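You operate a simulated robot arm through the tools that you are given. There is no shell and no other tool.

Carry out the task below with a simulated robot arm. There is one attempt and no reset: what you move stays moved.

TASK
Clear the fault and get pump and heating running again.
Fine: pull the lower mushroom button out; Reset works only with both switches at 0.

Only the result counts: the job must be done as asked and must still hold three seconds after the hand-in. Knocking over, shifting, dropping, spilling or breaking anything else fails it.

THE ROBOT
A 6-joint arm with a two-finger parallel gripper, fixed in place. Base frame: the origin is at the foot of the arm, x ahead of it, y to its left, z up. Readings come in m, degrees, newtons and seconds.
With the tool pointing down near the work surface it reaches from about 0.1 to 0.62 m from the base axis. Its first joint turns from -66.0 to 66.0 degrees. Payload 2.9 kg.
Tool frame: the origin (TCP) lies between the finger pads and is the grasp point; the fingertips stand 0.03 m ahead of it; z points along the fingers, y is the line along which they close. The gripper opens to 0.11 m. The fingers are 0.02 m wide and 0.01 m thick; the gripper's body (0.048 by 0.112 m) begins 0.055 m behind the TCP.
Orientation is that of the tool frame in the base frame, as a unit quaternion [x, y, z, w]. With the fingers straight down and closing along the base's y, the tool's x points along the base's -x, its y along +y and its z along -z.

THE INTERFACE
- The arm moves only by the tool play_rows. Its argument "increments" is a list that holds one entry, the list of rows, each a list of 7 numbers: the shift along the base's x, y, z in units of 500 mm (1.0 is 500 mm), then the turn, a rotation vector about the base's x, y, z in units of 120 degrees (1.0 is 120 degrees), then the closure, from 0 (fully open) to 1 (shut). In form: [[[x, y, z, wx, wy, wz, hand], ...]]. A call has 1 to 20 rows; each row is the pose to reach, as a shift and turn from the pose commanded when the call began. A call with a number of a shift or a turn outside -1 to 1 is refused whole. A row lasts 0.2 s, in which the tool goes at most 0.05 m and 8.6 degrees; a call with a longer step from one row to the next is refused whole, and so is a gripper value outside its range. A pose out of reach is approached as far as the arm can. The call stops where the force on the tool passes 40 N (or 10 N more than at its start, if that is more) or the arm is blocked; 0.2 s more then pass. Each finger travels about 0.108 m/s and halts on what it meets, pressing with about 44 N; the grip force reading is that of the motor and also rises with nothing between the fingers. The clock runs only during rows and for 0.2 s after the last one: add rows that repeat a pose to give the fingers time. It gives the time, the measured TCP pose, the force on the tool (base axes), the opening and the grip force at its end, in the units of the frame above (readings bear some noise), with the torque about the TCP (base axes, N m) and any sound that the robot's microphone picked up.
- Cameras (640 x 400 px; columns grow to the right, rows downward): "scene" is fixed at [0.0684, 0.4372, 1.3543]; the picture's right is [-0.78, -0.63, 0.00], its down [-0.42, 0.52, -0.74] and it looks along [0.47, -0.58, -0.67] (base axes); focal length 214 px, centre (320, 200). "wrist" rides on the gripper at [0.072, 0.017, -0.103] in the tool frame; the picture's right is [-0.23, 0.97, 0.00], its down [-0.76, -0.18, -0.62] and it looks along [-0.61, -0.14, 0.78] (tool axes); focal length 222 px, centre (320, 200). There is no depth. A picture from a camera that has moved, and an enlarged one, comes with that camera's place and axes in the base frame and with its lens. The place of the scene camera against the robot may be out by one fixed shift of up to 0.025 m in any direction.
- capture(camera): a new picture of that camera. It takes no simulated time.
- close_up(camera, box): a new picture of the part [left, top, right, bottom] of that camera's present view, enlarged. It takes no simulated time.
- sign_off(): hands the job in; it is judged then, once.

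Nothing tells you positions but the pictures and the camera data. Unless the task says otherwise, let go and move clear before handing in.

The tools are called after "Call:" by a JSON object that holds its "method" and its "body". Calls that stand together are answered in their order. play_rows: Moves the arm, as the interface text tells. Its arguments: {"type":"object","properties":{"increments":{"type":"array"}},"required":["increments"]} The other tools are called the same way: capture (camera) takes a picture; close_up (camera, box) takes an enlarged picture of a part of a camera's view; sign_off () hands the job in.

At the start:

```text
time: 0.0
eef_pos: [0.3946, 0.0652, 1.2806]
orientation: [0.0, 1.0, -0.001, 0.0]
wrist_force: [1.1, -0.3, 0.3]
moment: [0.0, 0.0, 0.0]
finger_gap: 0.1099
grip_force: 0.0
```

scene: 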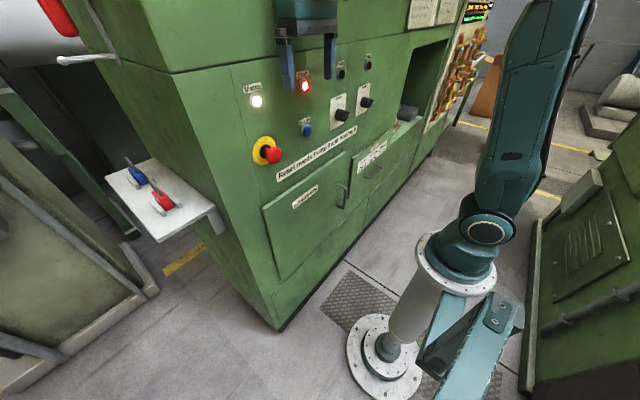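
wrist: 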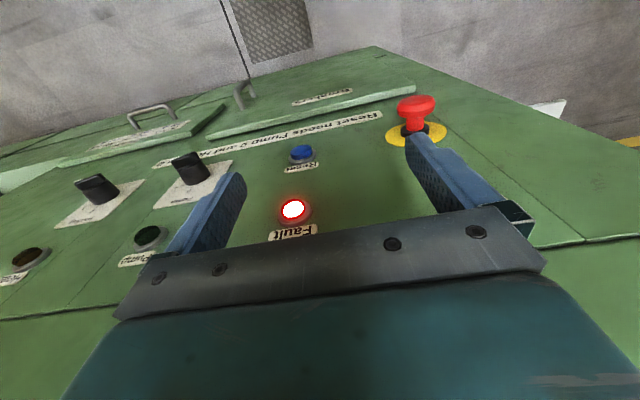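

I see a green machine cabinet with a lit Fault lamp, a blue Reset button, two black rotary switches and a red mushroom button; there may be further controls out of view. I take close-ups first to read the labels and locate the parts.

Call:
{"method": "close_up", "body": {"camera": "scene", "box": [230, 50, 390, 150]}}

Call:
{"method": "close_up", "body": {"camera": "scene", "box": [230, 110, 390, 210]}}

Call:
{"method": "close_up", "body": {"camera": "wrist", "box": [0, 80, 320, 280]}}

Call:
{"method": "close_up", "body": {"camera": "wrist", "box": [260, 60, 500, 210]}}

Call:
{"method": "close_up", "body": {"camera": "scene", "box": [100, 140, 260, 240]}}

Call:
{"method": "close_up", "body": {"camera": "scene", "box": [390, 0, 518, 80]}}

```text
4.00 times, centred on (310, 100) of scene
camera zoom: at [0.0684, 0.4372, 1.3543], right [-0.78, -0.63, 0.0], down [-0.42, 0.52, -0.74], along [0.47, -0.58, -0.67], focal length 858 px, centre (360, 600)
```

zoom: 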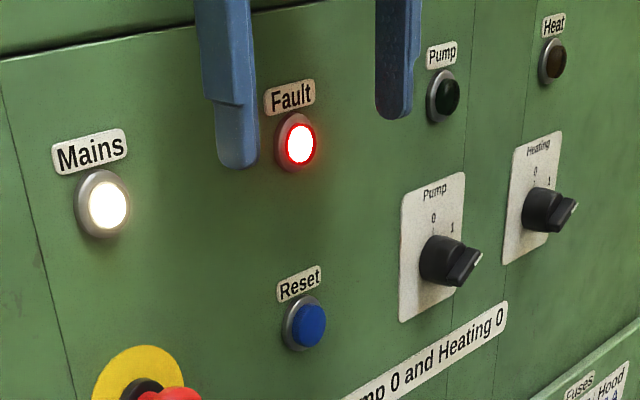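

```text
4.00 times, centred on (310, 160) of scene
camera zoom: at [0.0684, 0.4372, 1.3543], right [-0.78, -0.63, 0.0], down [-0.42, 0.52, -0.74], along [0.47, -0.58, -0.67], focal length 858 px, centre (360, 360)
```

zoom: 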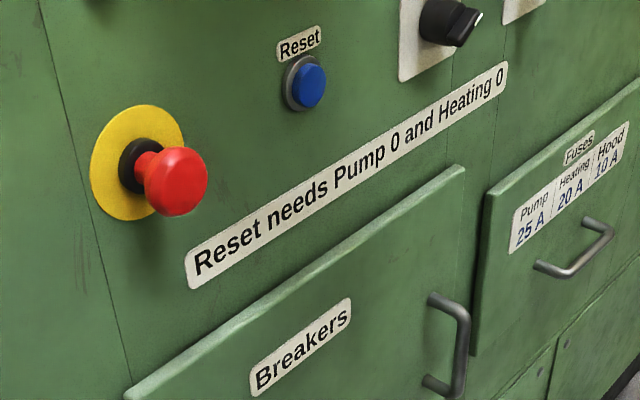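

```text
2.00 times, centred on (160, 180) of wrist
camera zoom: at [0.3211, 0.0823, 1.3853], right [0.23, 0.97, 0.0], down [0.76, -0.18, 0.62], along [0.61, -0.14, -0.78], focal length 444 px, centre (640, 240)
```

zoom: 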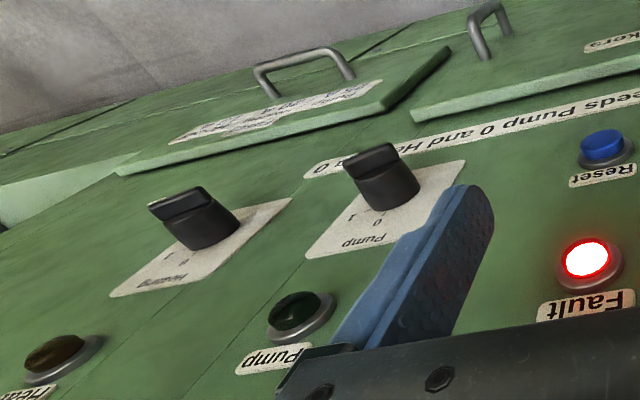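

```text
2.67 times, centred on (380, 135) of wrist
camera zoom: at [0.3211, 0.0823, 1.3853], right [0.23, 0.97, 0.0], down [0.76, -0.18, 0.62], along [0.61, -0.14, -0.78], focal length 592 px, centre (160, 373)
```

zoom: 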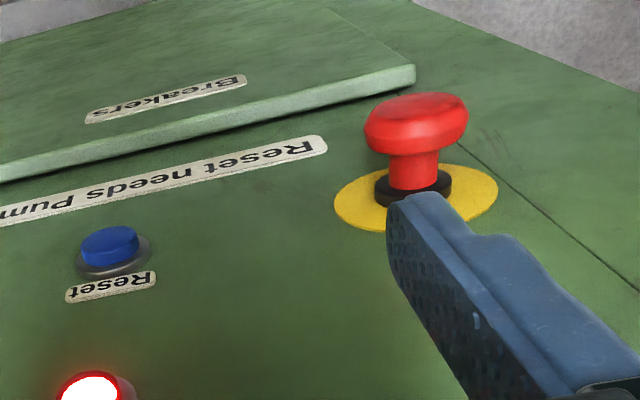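

```text
4.00 times, centred on (180, 190) of scene
camera zoom: at [0.0684, 0.4372, 1.3543], right [-0.78, -0.63, 0.0], down [-0.42, 0.52, -0.74], along [0.47, -0.58, -0.67], focal length 858 px, centre (880, 240)
```

zoom: 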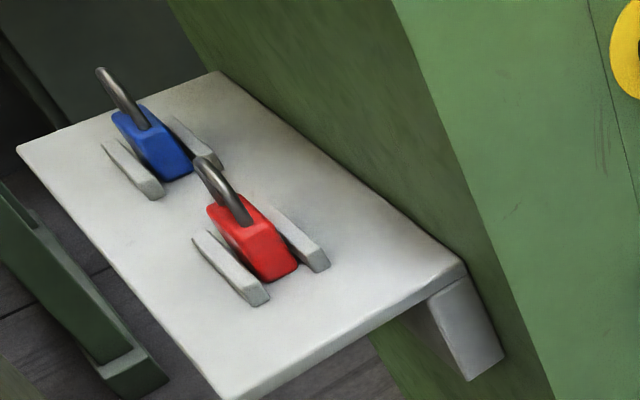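

```text
5.00 times, centred on (454, 40) of scene
camera zoom: at [0.0684, 0.4372, 1.3543], right [-0.78, -0.63, 0.0], down [-0.42, 0.52, -0.74], along [0.47, -0.58, -0.67], focal length 1072 px, centre (-350, 1000)
```

zoom: 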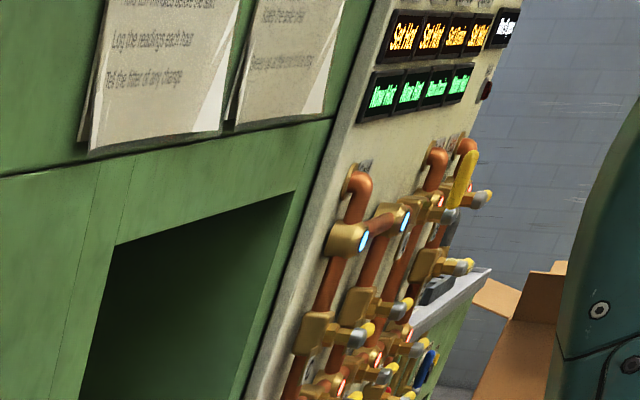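

The panel seems vertical, at about x = 0.45. The Fault lamp is near (0.44, 0.03, 1.23), Reset near (0.44, 0.03, 1.12) and the mushroom head near (0.42, 0.17, 1.12). Before moving, I look at the other parts, including for a second mushroom button.

Call:
{"method": "close_up", "body": {"camera": "scene", "box": [0, 0, 160, 100]}}

Call:
{"method": "close_up", "body": {"camera": "scene", "box": [310, 40, 390, 90]}}

Call:
{"method": "close_up", "body": {"camera": "scene", "box": [315, 80, 395, 130]}}

Call:
{"method": "close_up", "body": {"camera": "scene", "box": [400, 40, 500, 140]}}

Call:
{"method": "close_up", "body": {"camera": "wrist", "box": [60, 140, 260, 265]}}

```text
4.00 times, centred on (80, 50) of scene
camera zoom: at [0.0684, 0.4372, 1.3543], right [-0.78, -0.63, 0.0], down [-0.42, 0.52, -0.74], along [0.47, -0.58, -0.67], focal length 858 px, centre (1280, 800)
```

zoom: 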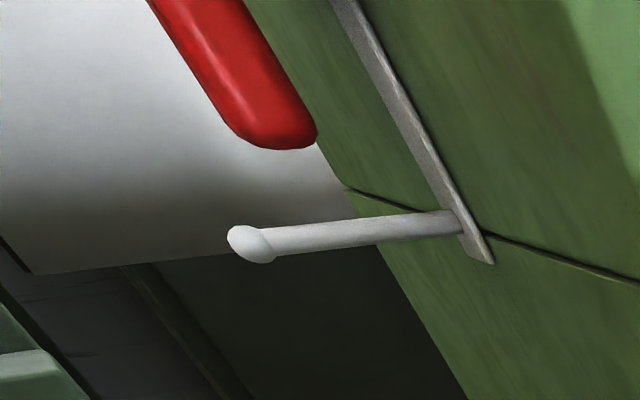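

```text
8.00 times, centred on (350, 65) of scene
camera zoom: at [0.0684, 0.4372, 1.3543], right [-0.78, -0.63, 0.0], down [-0.42, 0.52, -0.74], along [0.47, -0.58, -0.67], focal length 1716 px, centre (80, 1280)
```

zoom: 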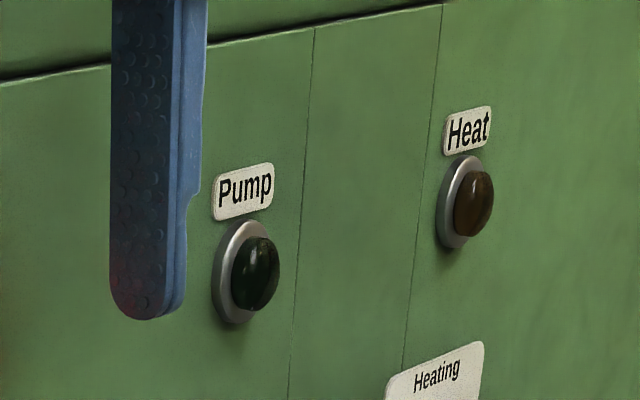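

```text
8.00 times, centred on (355, 105) of scene
camera zoom: at [0.0684, 0.4372, 1.3543], right [-0.78, -0.63, 0.0], down [-0.42, 0.52, -0.74], along [0.47, -0.58, -0.67], focal length 1716 px, centre (40, 960)
```

zoom: 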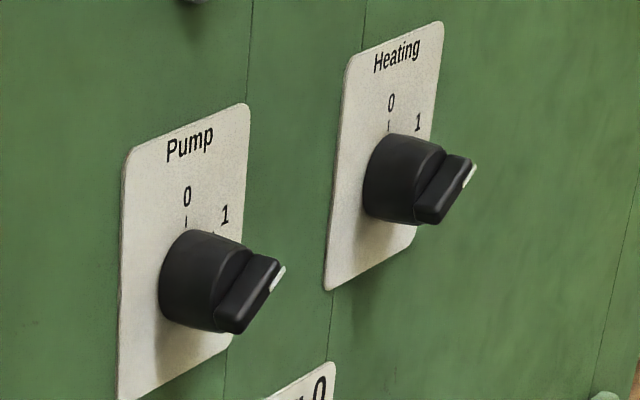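

```text
4.00 times, centred on (450, 90) of scene
camera zoom: at [0.0684, 0.4372, 1.3543], right [-0.78, -0.63, 0.0], down [-0.42, 0.52, -0.74], along [0.47, -0.58, -0.67], focal length 858 px, centre (-200, 640)
```

zoom: 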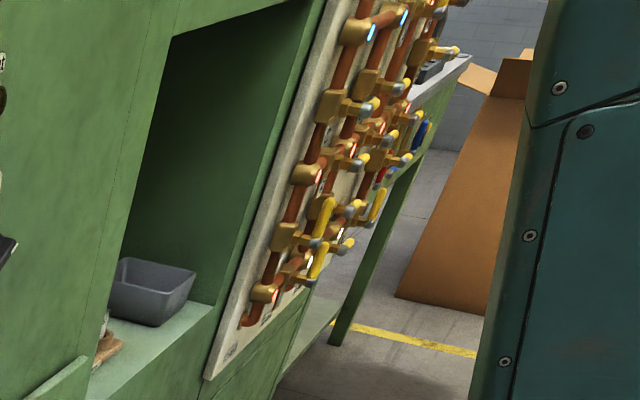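

```text
3.20 times, centred on (160, 202) of wrist
camera zoom: at [0.3211, 0.0823, 1.3853], right [0.23, 0.97, 0.0], down [0.76, -0.18, 0.62], along [0.61, -0.14, -0.78], focal length 711 px, centre (832, 192)
```

zoom: 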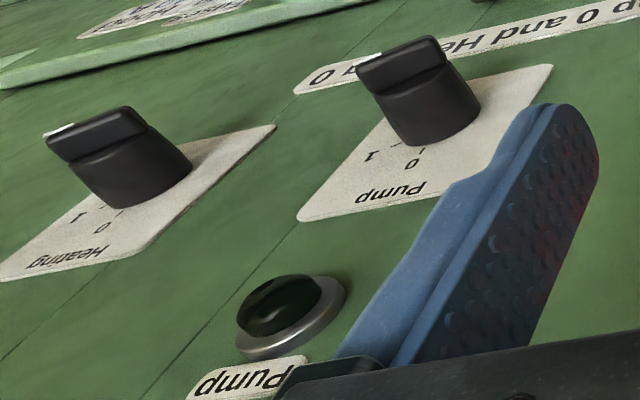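

Both rotary switches stand at 1 (white marks to the upper right) and the Pump and Heat lamps are off. I pull back from the panel, turn the tool forward and look around for the other mushroom button.

Call:
{"method": "play_rows", "body": {"increments": [[[-0.02, 0, 0, 0, -0.05, 0, 0], [-0.04, 0, 0, 0, -0.1, 0, 0], [-0.06, 0, 0, 0, -0.15, 0, 0], [-0.08, 0, 0, 0, -0.2, 0, 0], [-0.1, 0, 0, 0, -0.25, 0, 0], [-0.12, 0, 0, 0, -0.3, 0, 0], [-0.14, 0, 0, 0, -0.35, 0, 0], [-0.16, 0, 0, 0, -0.4, 0, 0], [-0.18, 0, 0, 0, -0.45, 0, 0], [-0.2, 0, 0, 0, -0.5, 0, 0], [-0.2, 0, 0, 0, -0.55, 0, 0], [-0.2, 0, 0, 0, -0.6, 0, 0], [-0.2, 0, 0, 0, -0.65, 0, 0], [-0.2, 0, 0, 0, -0.7, 0, 0], [-0.2, 0, 0, 0, -0.75, 0, 0], [-0.2, 0, 0, 0, -0.75, 0, 0]]]}}

Call:
{"method": "capture", "body": {"camera": "wrist"}}

Call:
{"method": "capture", "body": {"camera": "scene"}}

```text
time: 3.4
eef_pos: [0.2882, 0.0682, 1.6454]
orientation: [-0.004, 0.767, 0.004, 0.642]
wrist_force: [-0.1, 0.9, 0.4]
moment: [0.01, -0.03, -0.01]
finger_gap: 0.1102
grip_force: 0.1
out of reach, approached as far as the arm can: row 1, 2, 3, 4, 5, 6, 7, 8, 9, 10, 11, 12, 13, 14, 15, 16
```

```text
taken
camera wrist: at [0.1719, 0.083, 1.5926], right [0.03, 0.97, 0.23], down [-0.48, -0.18, 0.86], along [0.88, -0.13, 0.46], focal length 222 px, centre (320, 200)
```

wrist: 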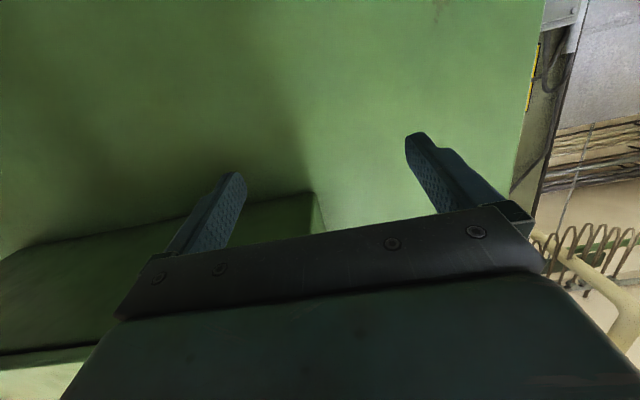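

```text
taken
```

scene: 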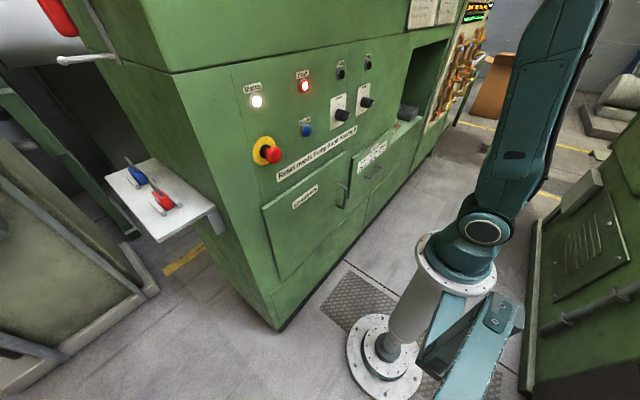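

The arm could not get to that pose, and it rose to z = 1.65 with the tool nearly level. A null command will tell me which pose counts as commanded now, and I also read the panel close up.

Call:
{"method": "play_rows", "body": {"increments": [[[0, 0, 0, 0, 0, 0, 0]]]}}

Call:
{"method": "close_up", "body": {"camera": "scene", "box": [220, 40, 400, 152]}}

Call:
{"method": "close_up", "body": {"camera": "scene", "box": [240, 120, 320, 170]}}

Call:
{"method": "close_up", "body": {"camera": "scene", "box": [160, 0, 420, 100]}}

```text
time: 3.8
eef_pos: [0.2879, 0.0666, 1.6445]
orientation: [-0.004, 0.767, 0.005, 0.642]
wrist_force: [-0.2, 0.0, -0.4]
moment: [-0.03, 0.02, 0.04]
finger_gap: 0.11
grip_force: 0.1
```

```text
3.56 times, centred on (310, 96) of scene
camera zoom: at [0.0684, 0.4372, 1.3543], right [-0.78, -0.63, 0.0], down [-0.42, 0.52, -0.74], along [0.47, -0.58, -0.67], focal length 763 px, centre (356, 570)
```

zoom: 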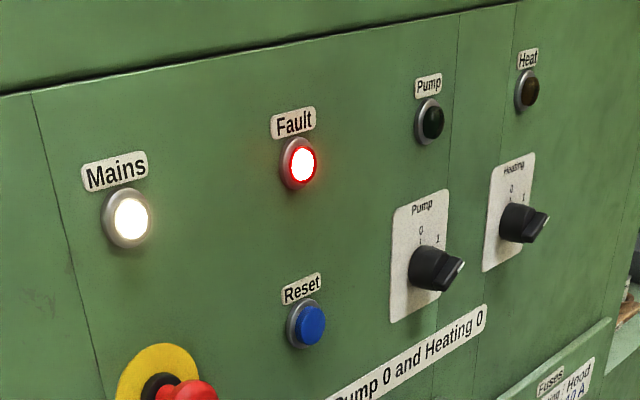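

```text
8.00 times, centred on (280, 145) of scene
camera zoom: at [0.0684, 0.4372, 1.3543], right [-0.78, -0.63, 0.0], down [-0.42, 0.52, -0.74], along [0.47, -0.58, -0.67], focal length 1716 px, centre (640, 640)
```

zoom: 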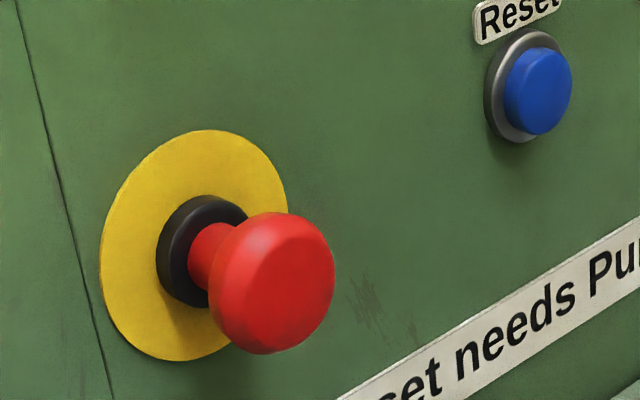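

```text
2.46 times, centred on (290, 50) of scene
camera zoom: at [0.0684, 0.4372, 1.3543], right [-0.78, -0.63, 0.0], down [-0.42, 0.52, -0.74], along [0.47, -0.58, -0.67], focal length 528 px, centre (394, 569)
```

zoom: 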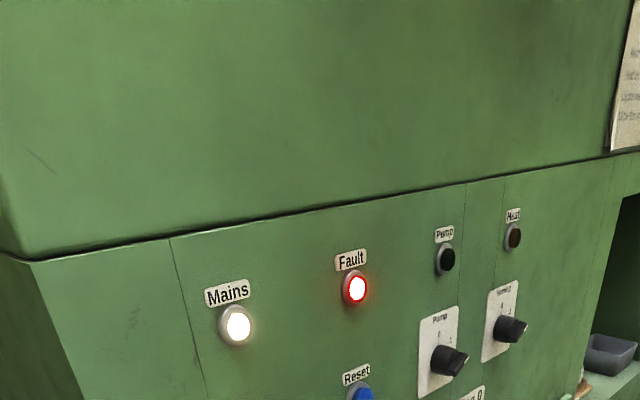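

A new call starts from the pose actually reached, which makes planning easier. The visible mushroom button looks already out, so I still need to find the lower one; I lower the arm with the tool tilted forward and down to see the lower parts.

Call:
{"method": "play_rows", "body": {"increments": [[[-0.01, 0, -0.05, 0, 0.03, 0, 0], [-0.02, 0, -0.1, 0, 0.06, 0, 0], [-0.03, 0, -0.15, 0, 0.09, 0, 0], [-0.04, 0, -0.2, 0, 0.12, 0, 0], [-0.05, 0, -0.25, 0, 0.15, 0, 0], [-0.06, 0, -0.3, 0, 0.18, 0, 0], [-0.07, 0, -0.35, 0, 0.21, 0, 0], [-0.08, 0, -0.4, 0, 0.24, 0, 0], [-0.08, 0, -0.45, 0, 0.27, 0, 0], [-0.08, 0, -0.5, 0, 0.3, 0, 0]]]}}

Call:
{"method": "capture", "body": {"camera": "wrist"}}

Call:
{"method": "capture", "body": {"camera": "scene"}}

```text
time: 6.0
eef_pos: [0.1992, 0.0272, 1.3556]
orientation: [-0.004, 0.923, 0.007, 0.386]
wrist_force: [0.1, -0.3, 1.4]
moment: [0.04, -0.01, -0.02]
finger_gap: 0.1105
grip_force: 0.1
out of reach, approached as far as the arm can: row 1, 2, 3, 4, 5, 6, 7, 8, 9, 10
```

```text
taken
camera wrist: at [0.0735, 0.0432, 1.378], right [0.15, 0.97, 0.17], down [0.09, -0.18, 0.98], along [0.98, -0.13, -0.12], focal length 222 px, centre (320, 200)
```

wrist: 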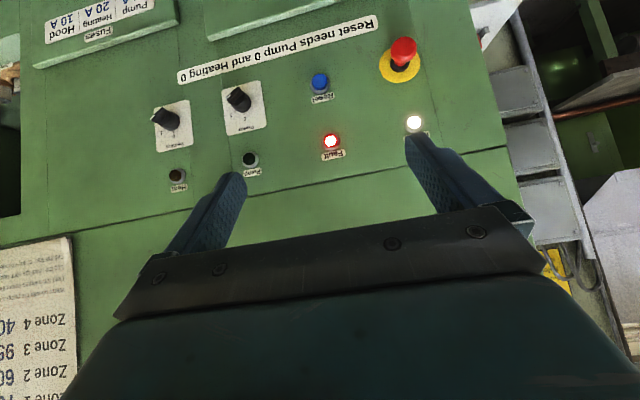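

```text
taken
```

scene: 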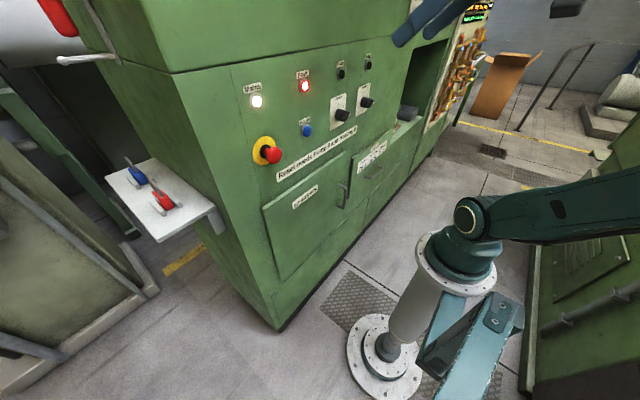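

With the tool 45 degrees forward and down the wrist camera shows the whole panel. I check whether the arm has settled and take closer looks.

Call:
{"method": "play_rows", "body": {"increments": [[[0, 0, 0, 0, 0, 0, 0], [0, 0, 0, 0, 0, 0, 0]]]}}

Call:
{"method": "close_up", "body": {"camera": "wrist", "box": [120, 0, 440, 200]}}

Call:
{"method": "close_up", "body": {"camera": "wrist", "box": [400, 0, 640, 150]}}

Call:
{"method": "close_up", "body": {"camera": "wrist", "box": [360, 20, 440, 90]}}

```text
time: 6.6
eef_pos: [0.2001, 0.0266, 1.3552]
orientation: [-0.002, 0.924, 0.007, 0.384]
wrist_force: [0.5, -0.2, -0.5]
moment: [0.02, 0.02, 0.0]
finger_gap: 0.1097
grip_force: 0.0
```

```text
2.00 times, centred on (280, 100) of wrist
camera zoom: at [0.0736, 0.043, 1.3783], right [0.15, 0.97, 0.17], down [0.1, -0.19, 0.98], along [0.98, -0.13, -0.12], focal length 444 px, centre (400, 400)
```

zoom: 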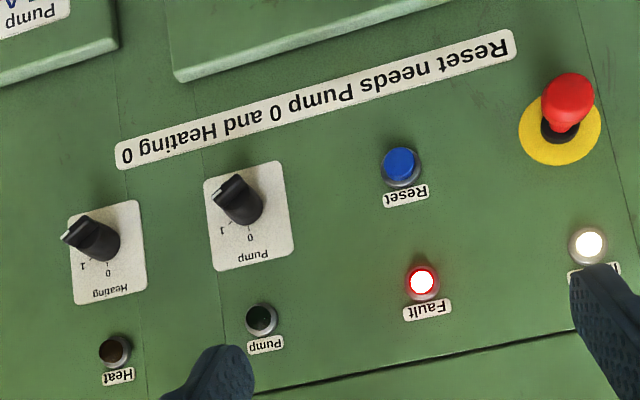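

```text
2.67 times, centred on (520, 75) of wrist
camera zoom: at [0.0736, 0.043, 1.3783], right [0.15, 0.97, 0.17], down [0.1, -0.19, 0.98], along [0.98, -0.13, -0.12], focal length 592 px, centre (-213, 533)
```

zoom: 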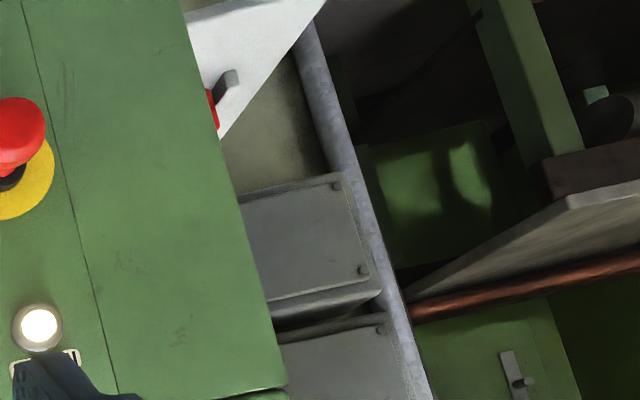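

```text
5.71 times, centred on (400, 55) of wrist
camera zoom: at [0.0736, 0.043, 1.3783], right [0.15, 0.97, 0.17], down [0.1, -0.19, 0.98], along [0.98, -0.13, -0.12], focal length 1269 px, centre (-137, 1029)
```

zoom: 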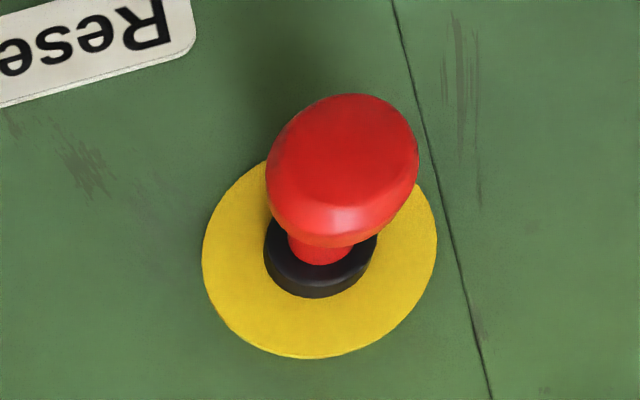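

Both switches are clearly at 1 and the red mushroom sits left of the panel at about y = 0.17. I tilt the camera down to look over the lower front for a second mushroom button.

Call:
{"method": "play_rows", "body": {"increments": [[[0, 0, 0, 0, 0.06, 0, 0], [0, 0, 0, 0, 0.12, 0, 0], [0, 0, 0, 0, 0.18, 0, 0], [0, 0, 0, 0, 0.24, 0, 0], [0, 0, 0, 0, 0.3, 0, 0], [0, 0, 0, 0, 0.36, 0, 0]]]}}

Call:
{"method": "capture", "body": {"camera": "wrist"}}

Call:
{"method": "capture", "body": {"camera": "scene"}}

```text
time: 8.0
eef_pos: [0.1985, 0.0288, 1.3551]
orientation: [-0.001, 1.0, 0.007, 0.004]
wrist_force: [0.3, -0.6, 0.8]
moment: [0.0, 0.02, 0.01]
finger_gap: 0.1099
grip_force: 0.0
out of reach, approached as far as the arm can: row 1
```

```text
taken
camera wrist: at [0.124, 0.044, 1.4594], right [0.23, 0.97, 0.02], down [0.76, -0.19, 0.63], along [0.61, -0.13, -0.78], focal length 222 px, centre (320, 200)
```

wrist: 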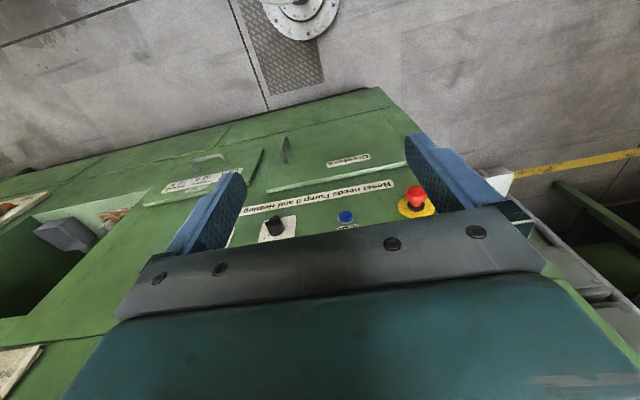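

```text
taken
```

scene: 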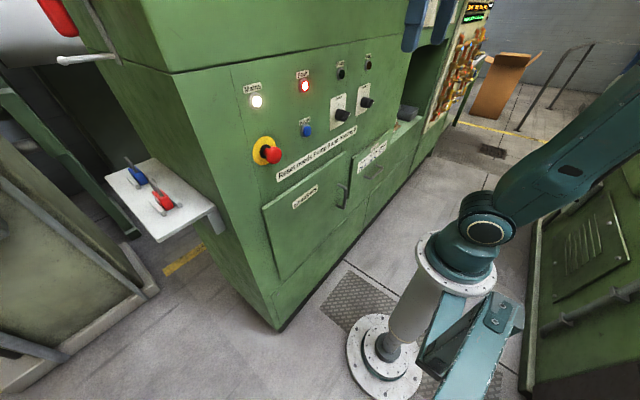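

Call:
{"method": "close_up", "body": {"camera": "scene", "box": [450, 0, 530, 50]}}

Call:
{"method": "close_up", "body": {"camera": "wrist", "box": [0, 80, 320, 280]}}

Call:
{"method": "close_up", "body": {"camera": "wrist", "box": [240, 80, 480, 230]}}

Call:
{"method": "close_up", "body": {"camera": "scene", "box": [500, 120, 640, 380]}}

```text
8.00 times, centred on (490, 25) of scene
camera zoom: at [0.0684, 0.4372, 1.3543], right [-0.78, -0.63, 0.0], down [-0.42, 0.52, -0.74], along [0.47, -0.58, -0.67], focal length 1716 px, centre (-1040, 1600)
```

zoom: 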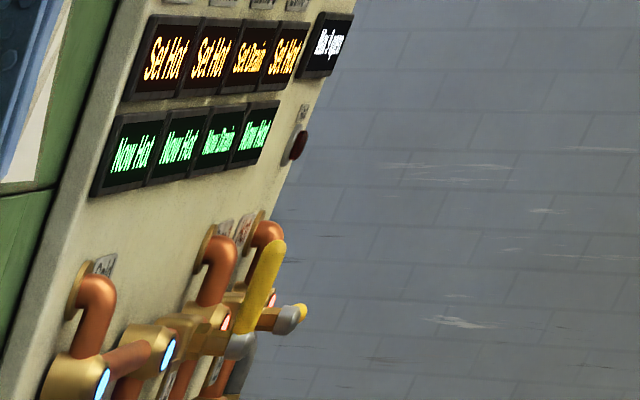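

```text
2.00 times, centred on (160, 180) of wrist
camera zoom: at [0.124, 0.044, 1.4594], right [0.23, 0.97, 0.02], down [0.76, -0.19, 0.63], along [0.61, -0.13, -0.78], focal length 444 px, centre (640, 240)
```

zoom: 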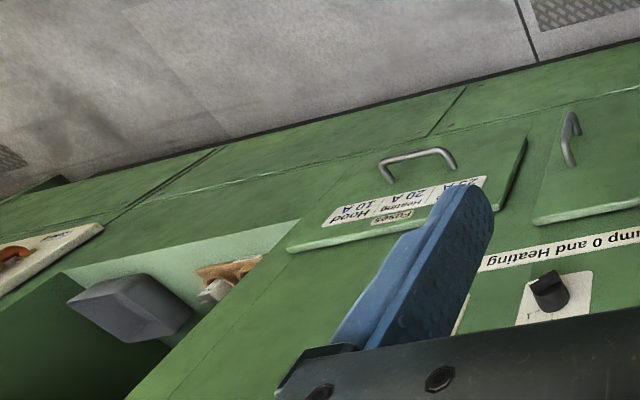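

```text
2.67 times, centred on (360, 155) of wrist
camera zoom: at [0.124, 0.044, 1.4594], right [0.23, 0.97, 0.02], down [0.76, -0.19, 0.63], along [0.61, -0.13, -0.78], focal length 592 px, centre (213, 320)
```

zoom: 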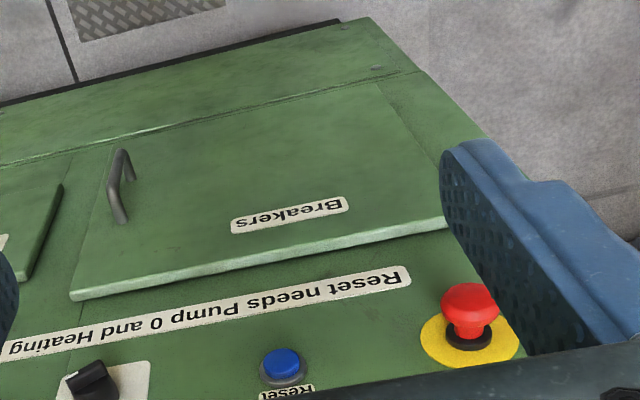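

```text
1.54 times, centred on (570, 250) of scene
camera zoom: at [0.0684, 0.4372, 1.3543], right [-0.78, -0.63, 0.0], down [-0.42, 0.52, -0.74], along [0.47, -0.58, -0.67], focal length 330 px, centre (-65, 123)
```

zoom: 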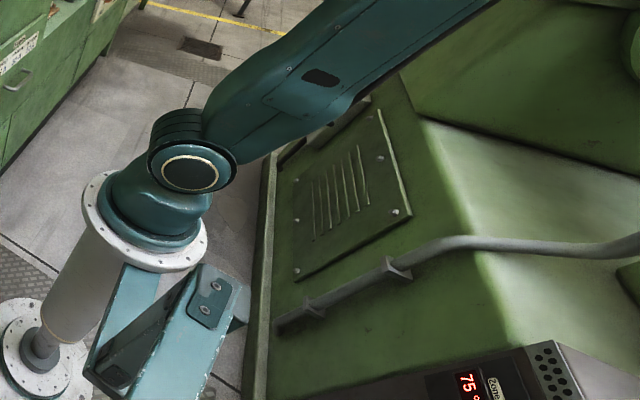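

So far only one mushroom button shows; the small red dot on the far display wall is outside the arm's reach. I swing the arm left, well clear of the cabinet, to look at its left side and below the shelf.

Call:
{"method": "play_rows", "body": {"increments": [[[0.0, 0.08, 0, 0, 0, 0, 0], [0.0, 0.16, 0, 0, 0, 0, 0], [0.0, 0.24, 0, 0, 0, 0, 0], [0.0, 0.32, 0, 0, 0, 0, 0], [0.0, 0.4, 0, 0, 0, 0, 0], [0.0, 0.48, 0, 0, 0, 0, 0], [0.02, 0.56, 0, 0, 0, 0, 0], [0.04, 0.62, 0, 0, 0, 0, 0], [0.04, 0.62, 0, 0, 0, 0, 0]]]}}

Call:
{"method": "capture", "body": {"camera": "wrist"}}

Call:
{"method": "capture", "body": {"camera": "scene"}}

```text
time: 10.0
eef_pos: [0.2173, 0.3383, 1.3558]
orientation: [0.0, 1.0, 0.007, 0.005]
wrist_force: [-0.3, 0.7, -0.4]
moment: [0.05, -0.02, 0.0]
finger_gap: 0.1101
grip_force: 0.1
```

```text
taken
camera wrist: at [0.1439, 0.3527, 1.4592], right [0.23, 0.97, 0.01], down [0.75, -0.19, 0.63], along [0.62, -0.13, -0.78], focal length 222 px, centre (320, 200)
```

wrist: 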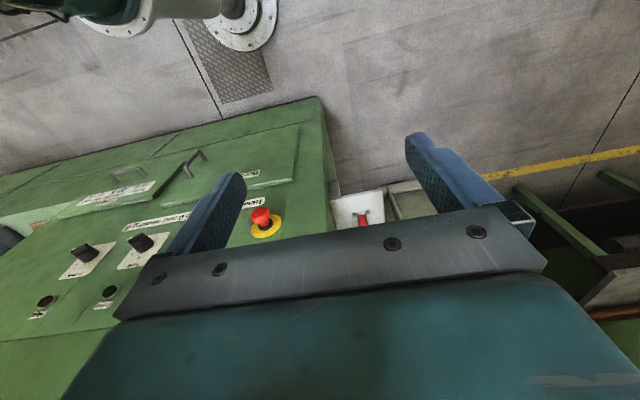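

```text
taken
```

scene: 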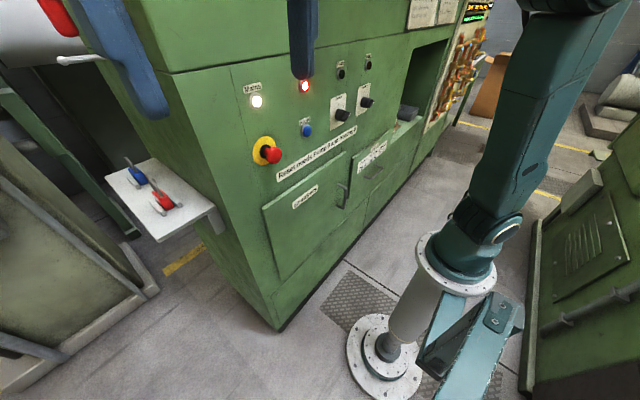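

Call:
{"method": "play_rows", "body": {"increments": [[[0, 0, 0, 0, -0.06, 0, 0], [0, 0, 0, 0, -0.12, 0, 0], [0, 0, 0, 0, -0.18, 0, 0], [0, 0, 0, 0, -0.24, 0, 0], [0, 0, 0, 0, -0.3, 0, 0], [0, 0, 0, 0, -0.36, 0, 0]]]}}

Call:
{"method": "capture", "body": {"camera": "wrist"}}

```text
time: 11.4
eef_pos: [0.2179, 0.3375, 1.3556]
orientation: [-0.002, 0.968, 0.008, 0.252]
wrist_force: [0.0, 0.0, -0.1]
moment: [-0.01, 0.01, 0.0]
finger_gap: 0.1099
grip_force: 0.0
out of reach, approached as far as the arm can: row 5, 6
```

```text
taken
camera wrist: at [0.1031, 0.3529, 1.4111], right [0.19, 0.97, 0.12], down [0.36, -0.19, 0.91], along [0.91, -0.13, -0.39], focal length 222 px, centre (320, 200)
```

wrist: 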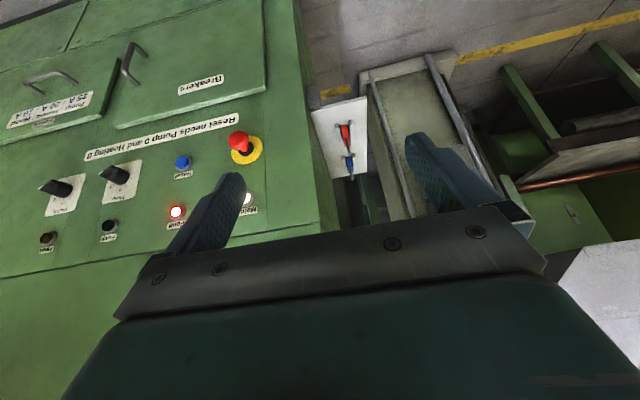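

No second mushroom on the left side. I swing to the right side and look there as well.

Call:
{"method": "play_rows", "body": {"increments": [[[0.0, -0.08, 0, 0, 0.03, 0, 0], [0.0, -0.16, 0, 0, 0.06, 0, 0], [0.0, -0.24, 0, 0, 0.09, 0, 0], [0.0, -0.32, 0, 0, 0.12, 0, 0], [0.0, -0.4, 0, 0, 0.15, 0, 0], [0.0, -0.48, 0, 0, 0.18, 0, 0], [0, -0.56, 0, 0, 0.21, 0, 0], [0, -0.64, 0, 0, 0.24, 0, 0], [0, -0.72, 0, 0, 0.24, 0, 0], [0, -0.8, 0, 0, 0.24, 0, 0], [0, -0.88, 0, 0, 0.24, 0, 0], [0, -0.96, 0, 0, 0.24, 0, 0], [0, -0.98, 0, 0, 0.24, 0, 0]]]}}

Call:
{"method": "capture", "body": {"camera": "wrist"}}

Call:
{"method": "capture", "body": {"camera": "scene"}}

```text
time: 14.2
eef_pos: [0.218, -0.152, 1.3551]
orientation: [0.0, 1.0, 0.008, 0.004]
wrist_force: [0.1, -0.3, -0.1]
moment: [-0.02, 0.01, 0.01]
finger_gap: 0.1098
grip_force: 0.0
```

```text
taken
camera wrist: at [0.1435, -0.1372, 1.46], right [0.23, 0.97, 0.02], down [0.76, -0.19, 0.63], along [0.61, -0.13, -0.78], focal length 222 px, centre (320, 200)
```

wrist: 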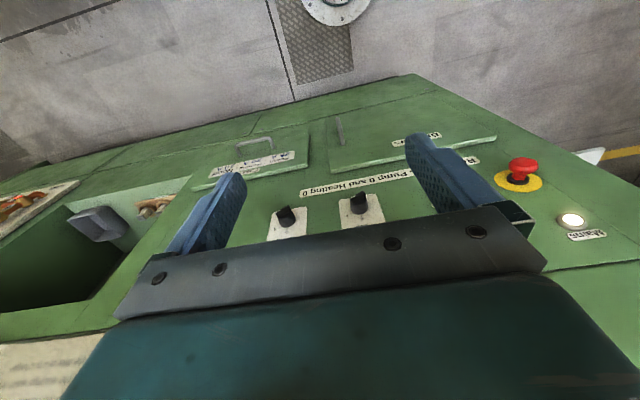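

```text
taken
```

scene: 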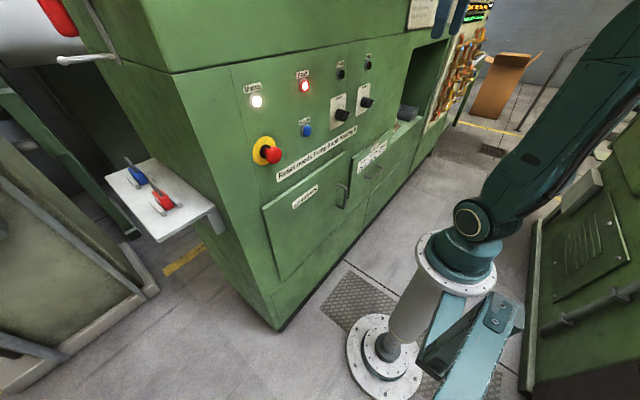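

Call:
{"method": "play_rows", "body": {"increments": [[[0.0, -0.08, 0, 0, -0.05, 0, 0], [0.0, -0.16, 0, 0, -0.1, 0, 0], [0.0, -0.24, 0, 0, -0.15, 0, 0], [0.0, -0.32, 0, 0, -0.2, 0, 0], [0.0, -0.36, 0, 0, -0.25, 0, 0], [0.0, -0.36, 0, 0, -0.25, 0, 0]]]}}

Call:
{"method": "capture", "body": {"camera": "wrist"}}

Call:
{"method": "close_up", "body": {"camera": "wrist", "box": [0, 0, 320, 200]}}

Call:
{"method": "close_up", "body": {"camera": "wrist", "box": [240, 40, 560, 240]}}

```text
time: 15.6
eef_pos: [0.2279, -0.3259, 1.351]
orientation: [0.0, 0.967, 0.0, 0.256]
wrist_force: [-0.4, 0.7, 0.0]
moment: [0.03, -0.01, 0.01]
finger_gap: 0.11
grip_force: 0.0
out of reach, approached as far as the arm can: row 5, 6
```

```text
taken
camera wrist: at [0.1127, -0.31, 1.4053], right [0.2, 0.97, 0.11], down [0.35, -0.18, 0.92], along [0.91, -0.14, -0.38], focal length 222 px, centre (320, 200)
```

wrist: 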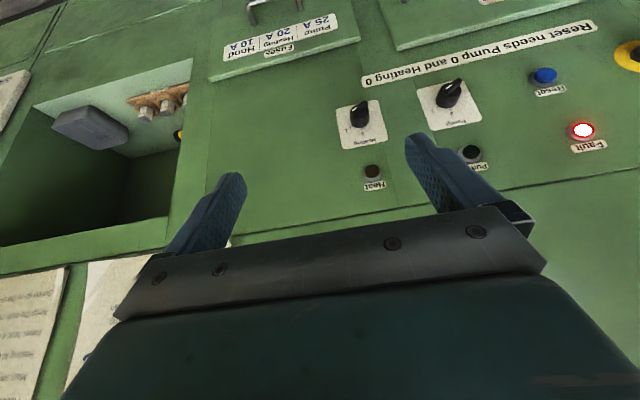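

```text
2.00 times, centred on (160, 100) of wrist
camera zoom: at [0.1127, -0.31, 1.4053], right [0.2, 0.97, 0.11], down [0.35, -0.18, 0.92], along [0.91, -0.14, -0.38], focal length 444 px, centre (640, 400)
```

zoom: 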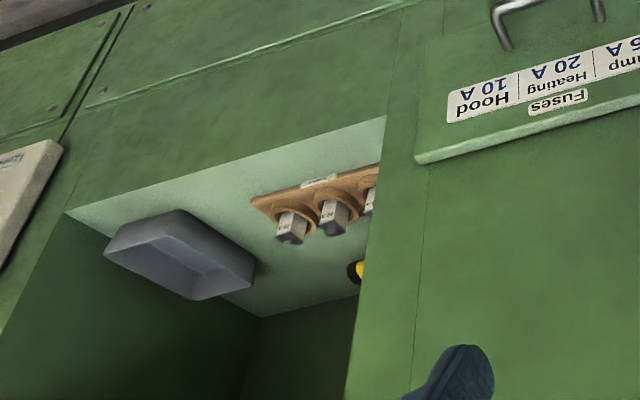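

```text
2.00 times, centred on (400, 140) of wrist
camera zoom: at [0.1127, -0.31, 1.4053], right [0.2, 0.97, 0.11], down [0.35, -0.18, 0.92], along [0.91, -0.14, -0.38], focal length 444 px, centre (160, 320)
```

zoom: 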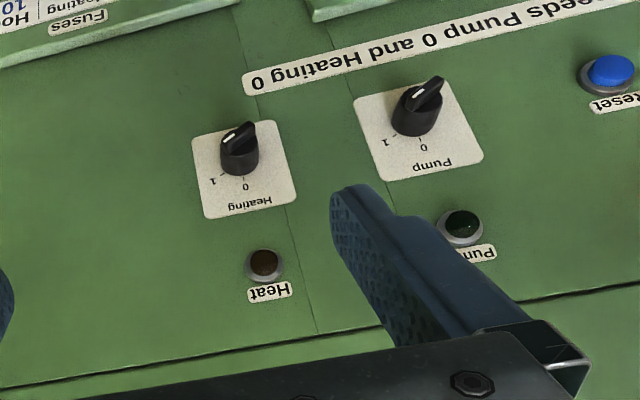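

There is a niche to the right with spare fuses, a grey bin and a black-and-yellow object half hidden on its left inner side. I move right and yaw left to see what that object is.

Call:
{"method": "play_rows", "body": {"increments": [[[0.02, -0.06, 0, 0, 0, 0, 0], [0.04, -0.12, 0, 0, 0, 0, 0], [0.06, -0.18, 0, 0, 0, 0, 0], [0.08, -0.24, 0, 0, 0, 0, 0], [0.1, -0.26, 0, 0, 0, 0, 0], [0.1, -0.26, 0, 0, 0, 0.06, 0], [0.1, -0.26, 0, 0, 0, 0.12, 0], [0.1, -0.26, 0, 0, 0, 0.18, 0], [0.1, -0.26, 0, 0, 0, 0.24, 0], [0.1, -0.26, 0, 0, 0, 0.24, 0]]]}}

Call:
{"method": "capture", "body": {"camera": "wrist"}}

Call:
{"method": "capture", "body": {"camera": "scene"}}

```text
time: 17.8
eef_pos: [0.2797, -0.3867, 1.2708]
orientation: [-0.211, 0.953, 0.029, 0.214]
wrist_force: [0.3, -0.1, -0.5]
moment: [0.03, -0.02, 0.03]
finger_gap: 0.1102
grip_force: 0.0
out of reach, approached as far as the arm can: row 1, 2, 3, 4, 5, 6, 7, 8, 9, 10
```

```text
taken
camera wrist: at [0.1715, -0.4148, 1.3342], right [-0.22, 0.97, 0.06], down [0.45, 0.04, 0.89], along [0.86, 0.22, -0.45], focal length 222 px, centre (320, 200)
```

wrist: 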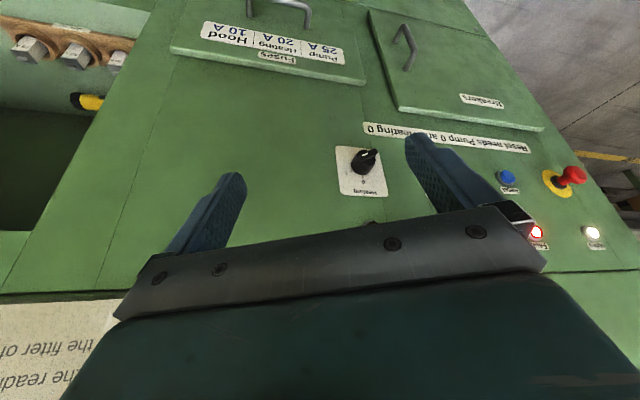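

```text
taken
```

scene: 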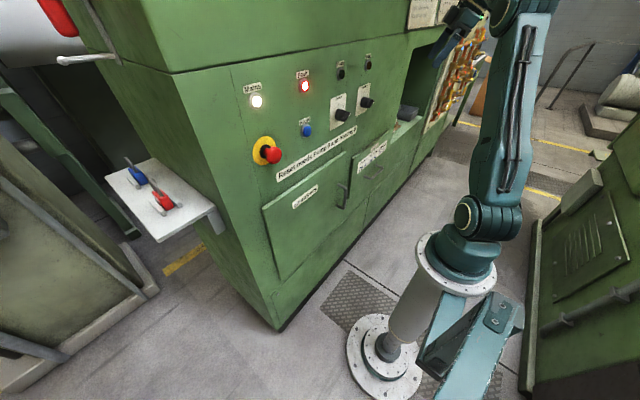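

Call:
{"method": "close_up", "body": {"camera": "wrist", "box": [0, 40, 160, 140]}}

Call:
{"method": "close_up", "body": {"camera": "wrist", "box": [480, 130, 640, 250]}}

```text
4.00 times, centred on (80, 90) of wrist
camera zoom: at [0.1715, -0.4148, 1.3342], right [-0.22, 0.97, 0.06], down [0.45, 0.04, 0.89], along [0.86, 0.22, -0.45], focal length 888 px, centre (1280, 640)
```

zoom: 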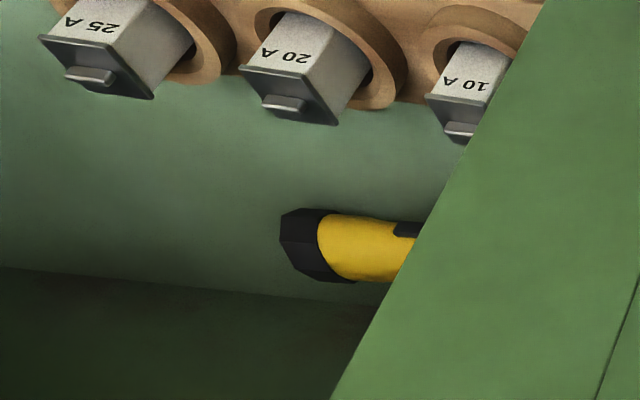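

```text
3.33 times, centred on (560, 190) of wrist
camera zoom: at [0.1715, -0.4148, 1.3342], right [-0.22, 0.97, 0.06], down [0.45, 0.04, 0.89], along [0.86, 0.22, -0.45], focal length 740 px, centre (-480, 233)
```

zoom: 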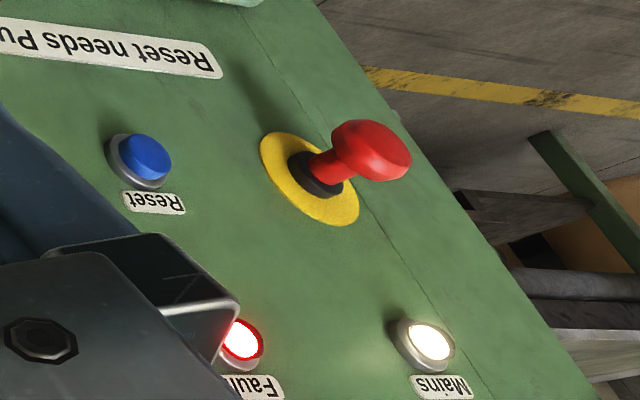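

The yellow item is a torch, so the panel mushroom is the only one within reach (the far red one on the display wall sits higher, at about z = 1.28). I take the panel one as the "lower" button, and now return to a tool-down pose in front of the panel to find out which tilts are reachable.

Call:
{"method": "play_rows", "body": {"increments": [[[0.0, 0.06, 0, -0.006, 0.042, -0.041, 0], [0.0, 0.12, 0, -0.011, 0.083, -0.082, 0], [0.0, 0.18, 0, -0.017, 0.125, -0.123, 0], [0.0, 0.26, 0, -0.022, 0.166, -0.164, 0], [0.02, 0.34, 0, -0.028, 0.208, -0.205, 0], [0.04, 0.42, 0, -0.028, 0.208, -0.205, 0], [0.06, 0.5, 0, -0.028, 0.208, -0.205, 0], [0.08, 0.58, 0, -0.028, 0.208, -0.205, 0], [0.1, 0.66, -0.02, -0.028, 0.208, -0.205, 0], [0.1, 0.74, -0.04, -0.028, 0.208, -0.205, 0], [0.1, 0.82, -0.04, -0.028, 0.208, -0.205, 0], [0.1, 0.87, -0.04, -0.028, 0.208, -0.205, 0], [0.1, 0.87, -0.04, -0.028, 0.208, -0.205, 0]]]}}

Call:
{"method": "capture", "body": {"camera": "scene"}}

```text
time: 20.6
eef_pos: [0.3287, 0.046, 1.2478]
orientation: [0.001, 1.0, 0.002, 0.0]
wrist_force: [-0.4, -0.2, -0.2]
moment: [0.02, 0.0, -0.01]
finger_gap: 0.11
grip_force: 0.1
```

```text
taken
```

scene: 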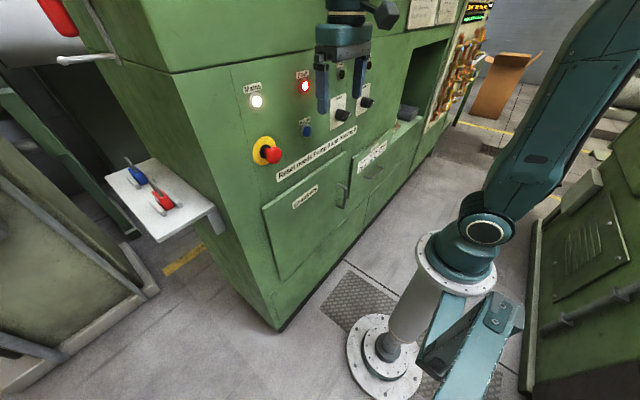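

Tool-down works at (0.33, 0.05, 1.25). I now test how far I can tilt forward here.

Call:
{"method": "play_rows", "body": {"increments": [[[0, 0, 0, 0, -0.04, 0, 0], [0, 0, 0, 0, -0.08, 0, 0], [0, 0, 0, 0, -0.12, 0, 0], [0, 0, 0, 0, -0.16, 0, 0], [0, 0, 0, 0, -0.2, 0, 0], [0, 0, 0, 0, -0.24, 0, 0], [0, 0, 0, 0, -0.28, 0, 0], [0, 0, 0, 0, -0.32, 0, 0], [0, 0, 0, 0, -0.36, 0, 0], [0, 0, 0, 0, -0.4, 0, 0]]]}}

Call:
{"method": "capture", "body": {"camera": "scene"}}

```text
time: 22.8
eef_pos: [0.3292, 0.0495, 1.2503]
orientation: [0.0, 0.913, 0.002, 0.408]
wrist_force: [-0.1, -0.2, -0.7]
moment: [-0.01, -0.02, 0.0]
finger_gap: 0.1099
grip_force: 0.0
```

```text
taken
```

scene: 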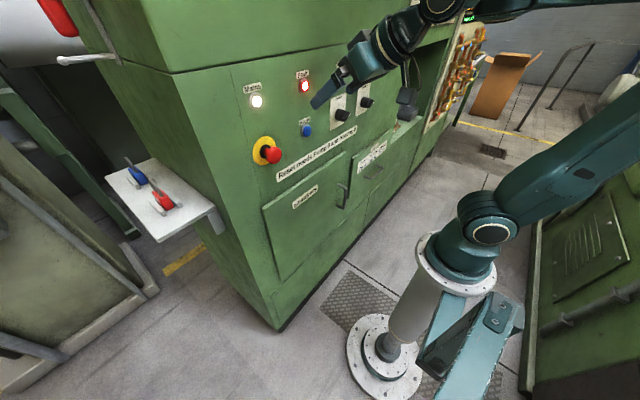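

A 48° tilt is reachable here without complaint. I try going on to fully horizontal.

Call:
{"method": "play_rows", "body": {"increments": [[[0, 0, 0, 0, -0.04, 0, 0], [0, 0, 0, 0, -0.08, 0, 0], [0, 0, 0, 0, -0.12, 0, 0], [0, 0, 0, 0, -0.16, 0, 0], [0, 0, 0, 0, -0.2, 0, 0], [0, 0, 0, 0, -0.24, 0, 0], [0, 0, 0, 0, -0.28, 0, 0], [0, 0, 0, 0, -0.32, 0, 0], [0, 0, 0, 0, -0.35, 0, 0]]]}}

Call:
{"method": "capture", "body": {"camera": "scene"}}

Call:
{"method": "capture", "body": {"camera": "wrist"}}

```text
time: 24.8
eef_pos: [0.3428, 0.0534, 1.2683]
orientation: [-0.001, 0.707, 0.001, 0.707]
wrist_force: [0.7, 0.4, -0.4]
moment: [0.0, 0.0, 0.0]
finger_gap: 0.1101
grip_force: 0.2
out of reach, approached as far as the arm can: row 8, 9
```

```text
taken
```

scene: 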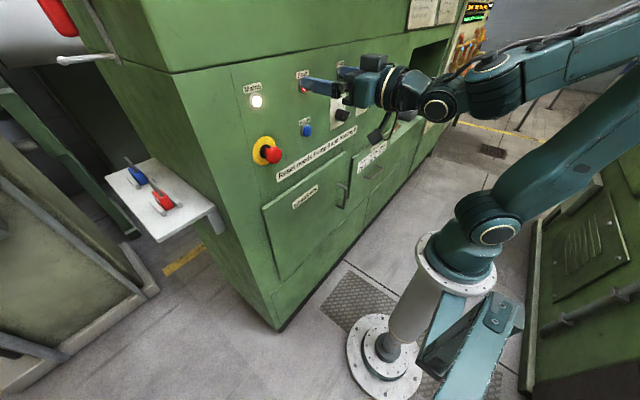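

```text
taken
camera wrist: at [0.2384, 0.0687, 1.1975], right [0.0, 0.97, 0.23], down [-0.62, -0.18, 0.76], along [0.78, -0.14, 0.61], focal length 222 px, centre (320, 200)
```

wrist: 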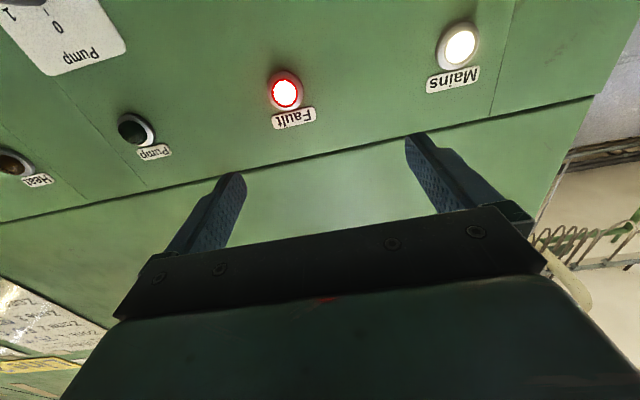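

The tool can be made horizontal. Two views agree: Fault lamp (0.441, 0.030, 1.236), Mains lamp (0.447, 0.170, 1.236), Reset about (0.444, 0.029, 1.122), and knobs about y = -0.11 and -0.25 at z ≈ 1.14. I now check whether a horizontal tool reaches button height.

Call:
{"method": "play_rows", "body": {"increments": [[[0.01, 0, -0.04, 0, 0, 0, 0], [0.02, 0, -0.08, 0, 0, 0, 0], [0.03, 0, -0.12, 0, 0, 0, 0], [0.04, 0, -0.16, 0, 0, 0, 0], [0.04, 0, -0.2, 0, 0, 0, 0], [0.04, 0, -0.24, 0, 0, 0, 0], [0.04, 0, -0.28, 0, 0, 0, 0]]]}}

Call:
{"method": "capture", "body": {"camera": "scene"}}

Call:
{"method": "capture", "body": {"camera": "wrist"}}

```text
time: 26.4
eef_pos: [0.4188, 0.0673, 1.1794]
orientation: [-0.004, 0.702, -0.003, 0.712]
wrist_force: [-33.7, -0.8, 6.6]
moment: [-0.44, 0.1, -0.41]
finger_gap: 0.1087
grip_force: 0.1
out of reach, approached as far as the arm can: row 1, 2, 3, 4, 5, 6, 7
stopped in row 7: the force on the tool passed its limit at 106 N (the readings are from after the stop); the commanded pose is now the measured one
```

```text
taken
```

scene: 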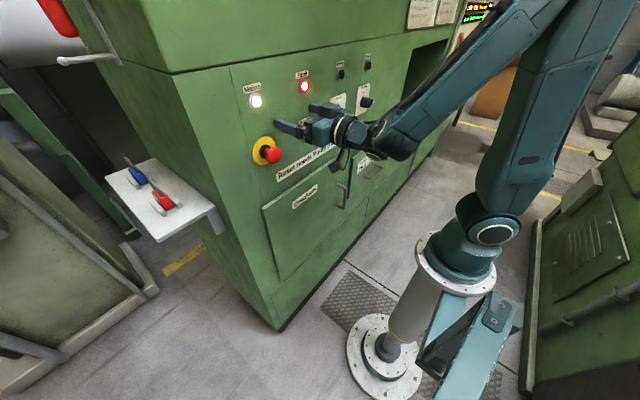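

```text
taken
camera wrist: at [0.3166, 0.083, 1.1062], right [0.0, 0.98, 0.22], down [-0.63, -0.17, 0.76], along [0.77, -0.14, 0.62], focal length 222 px, centre (320, 200)
```

wrist: 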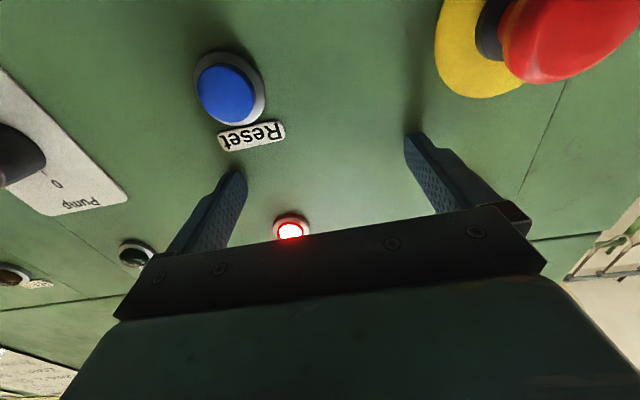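

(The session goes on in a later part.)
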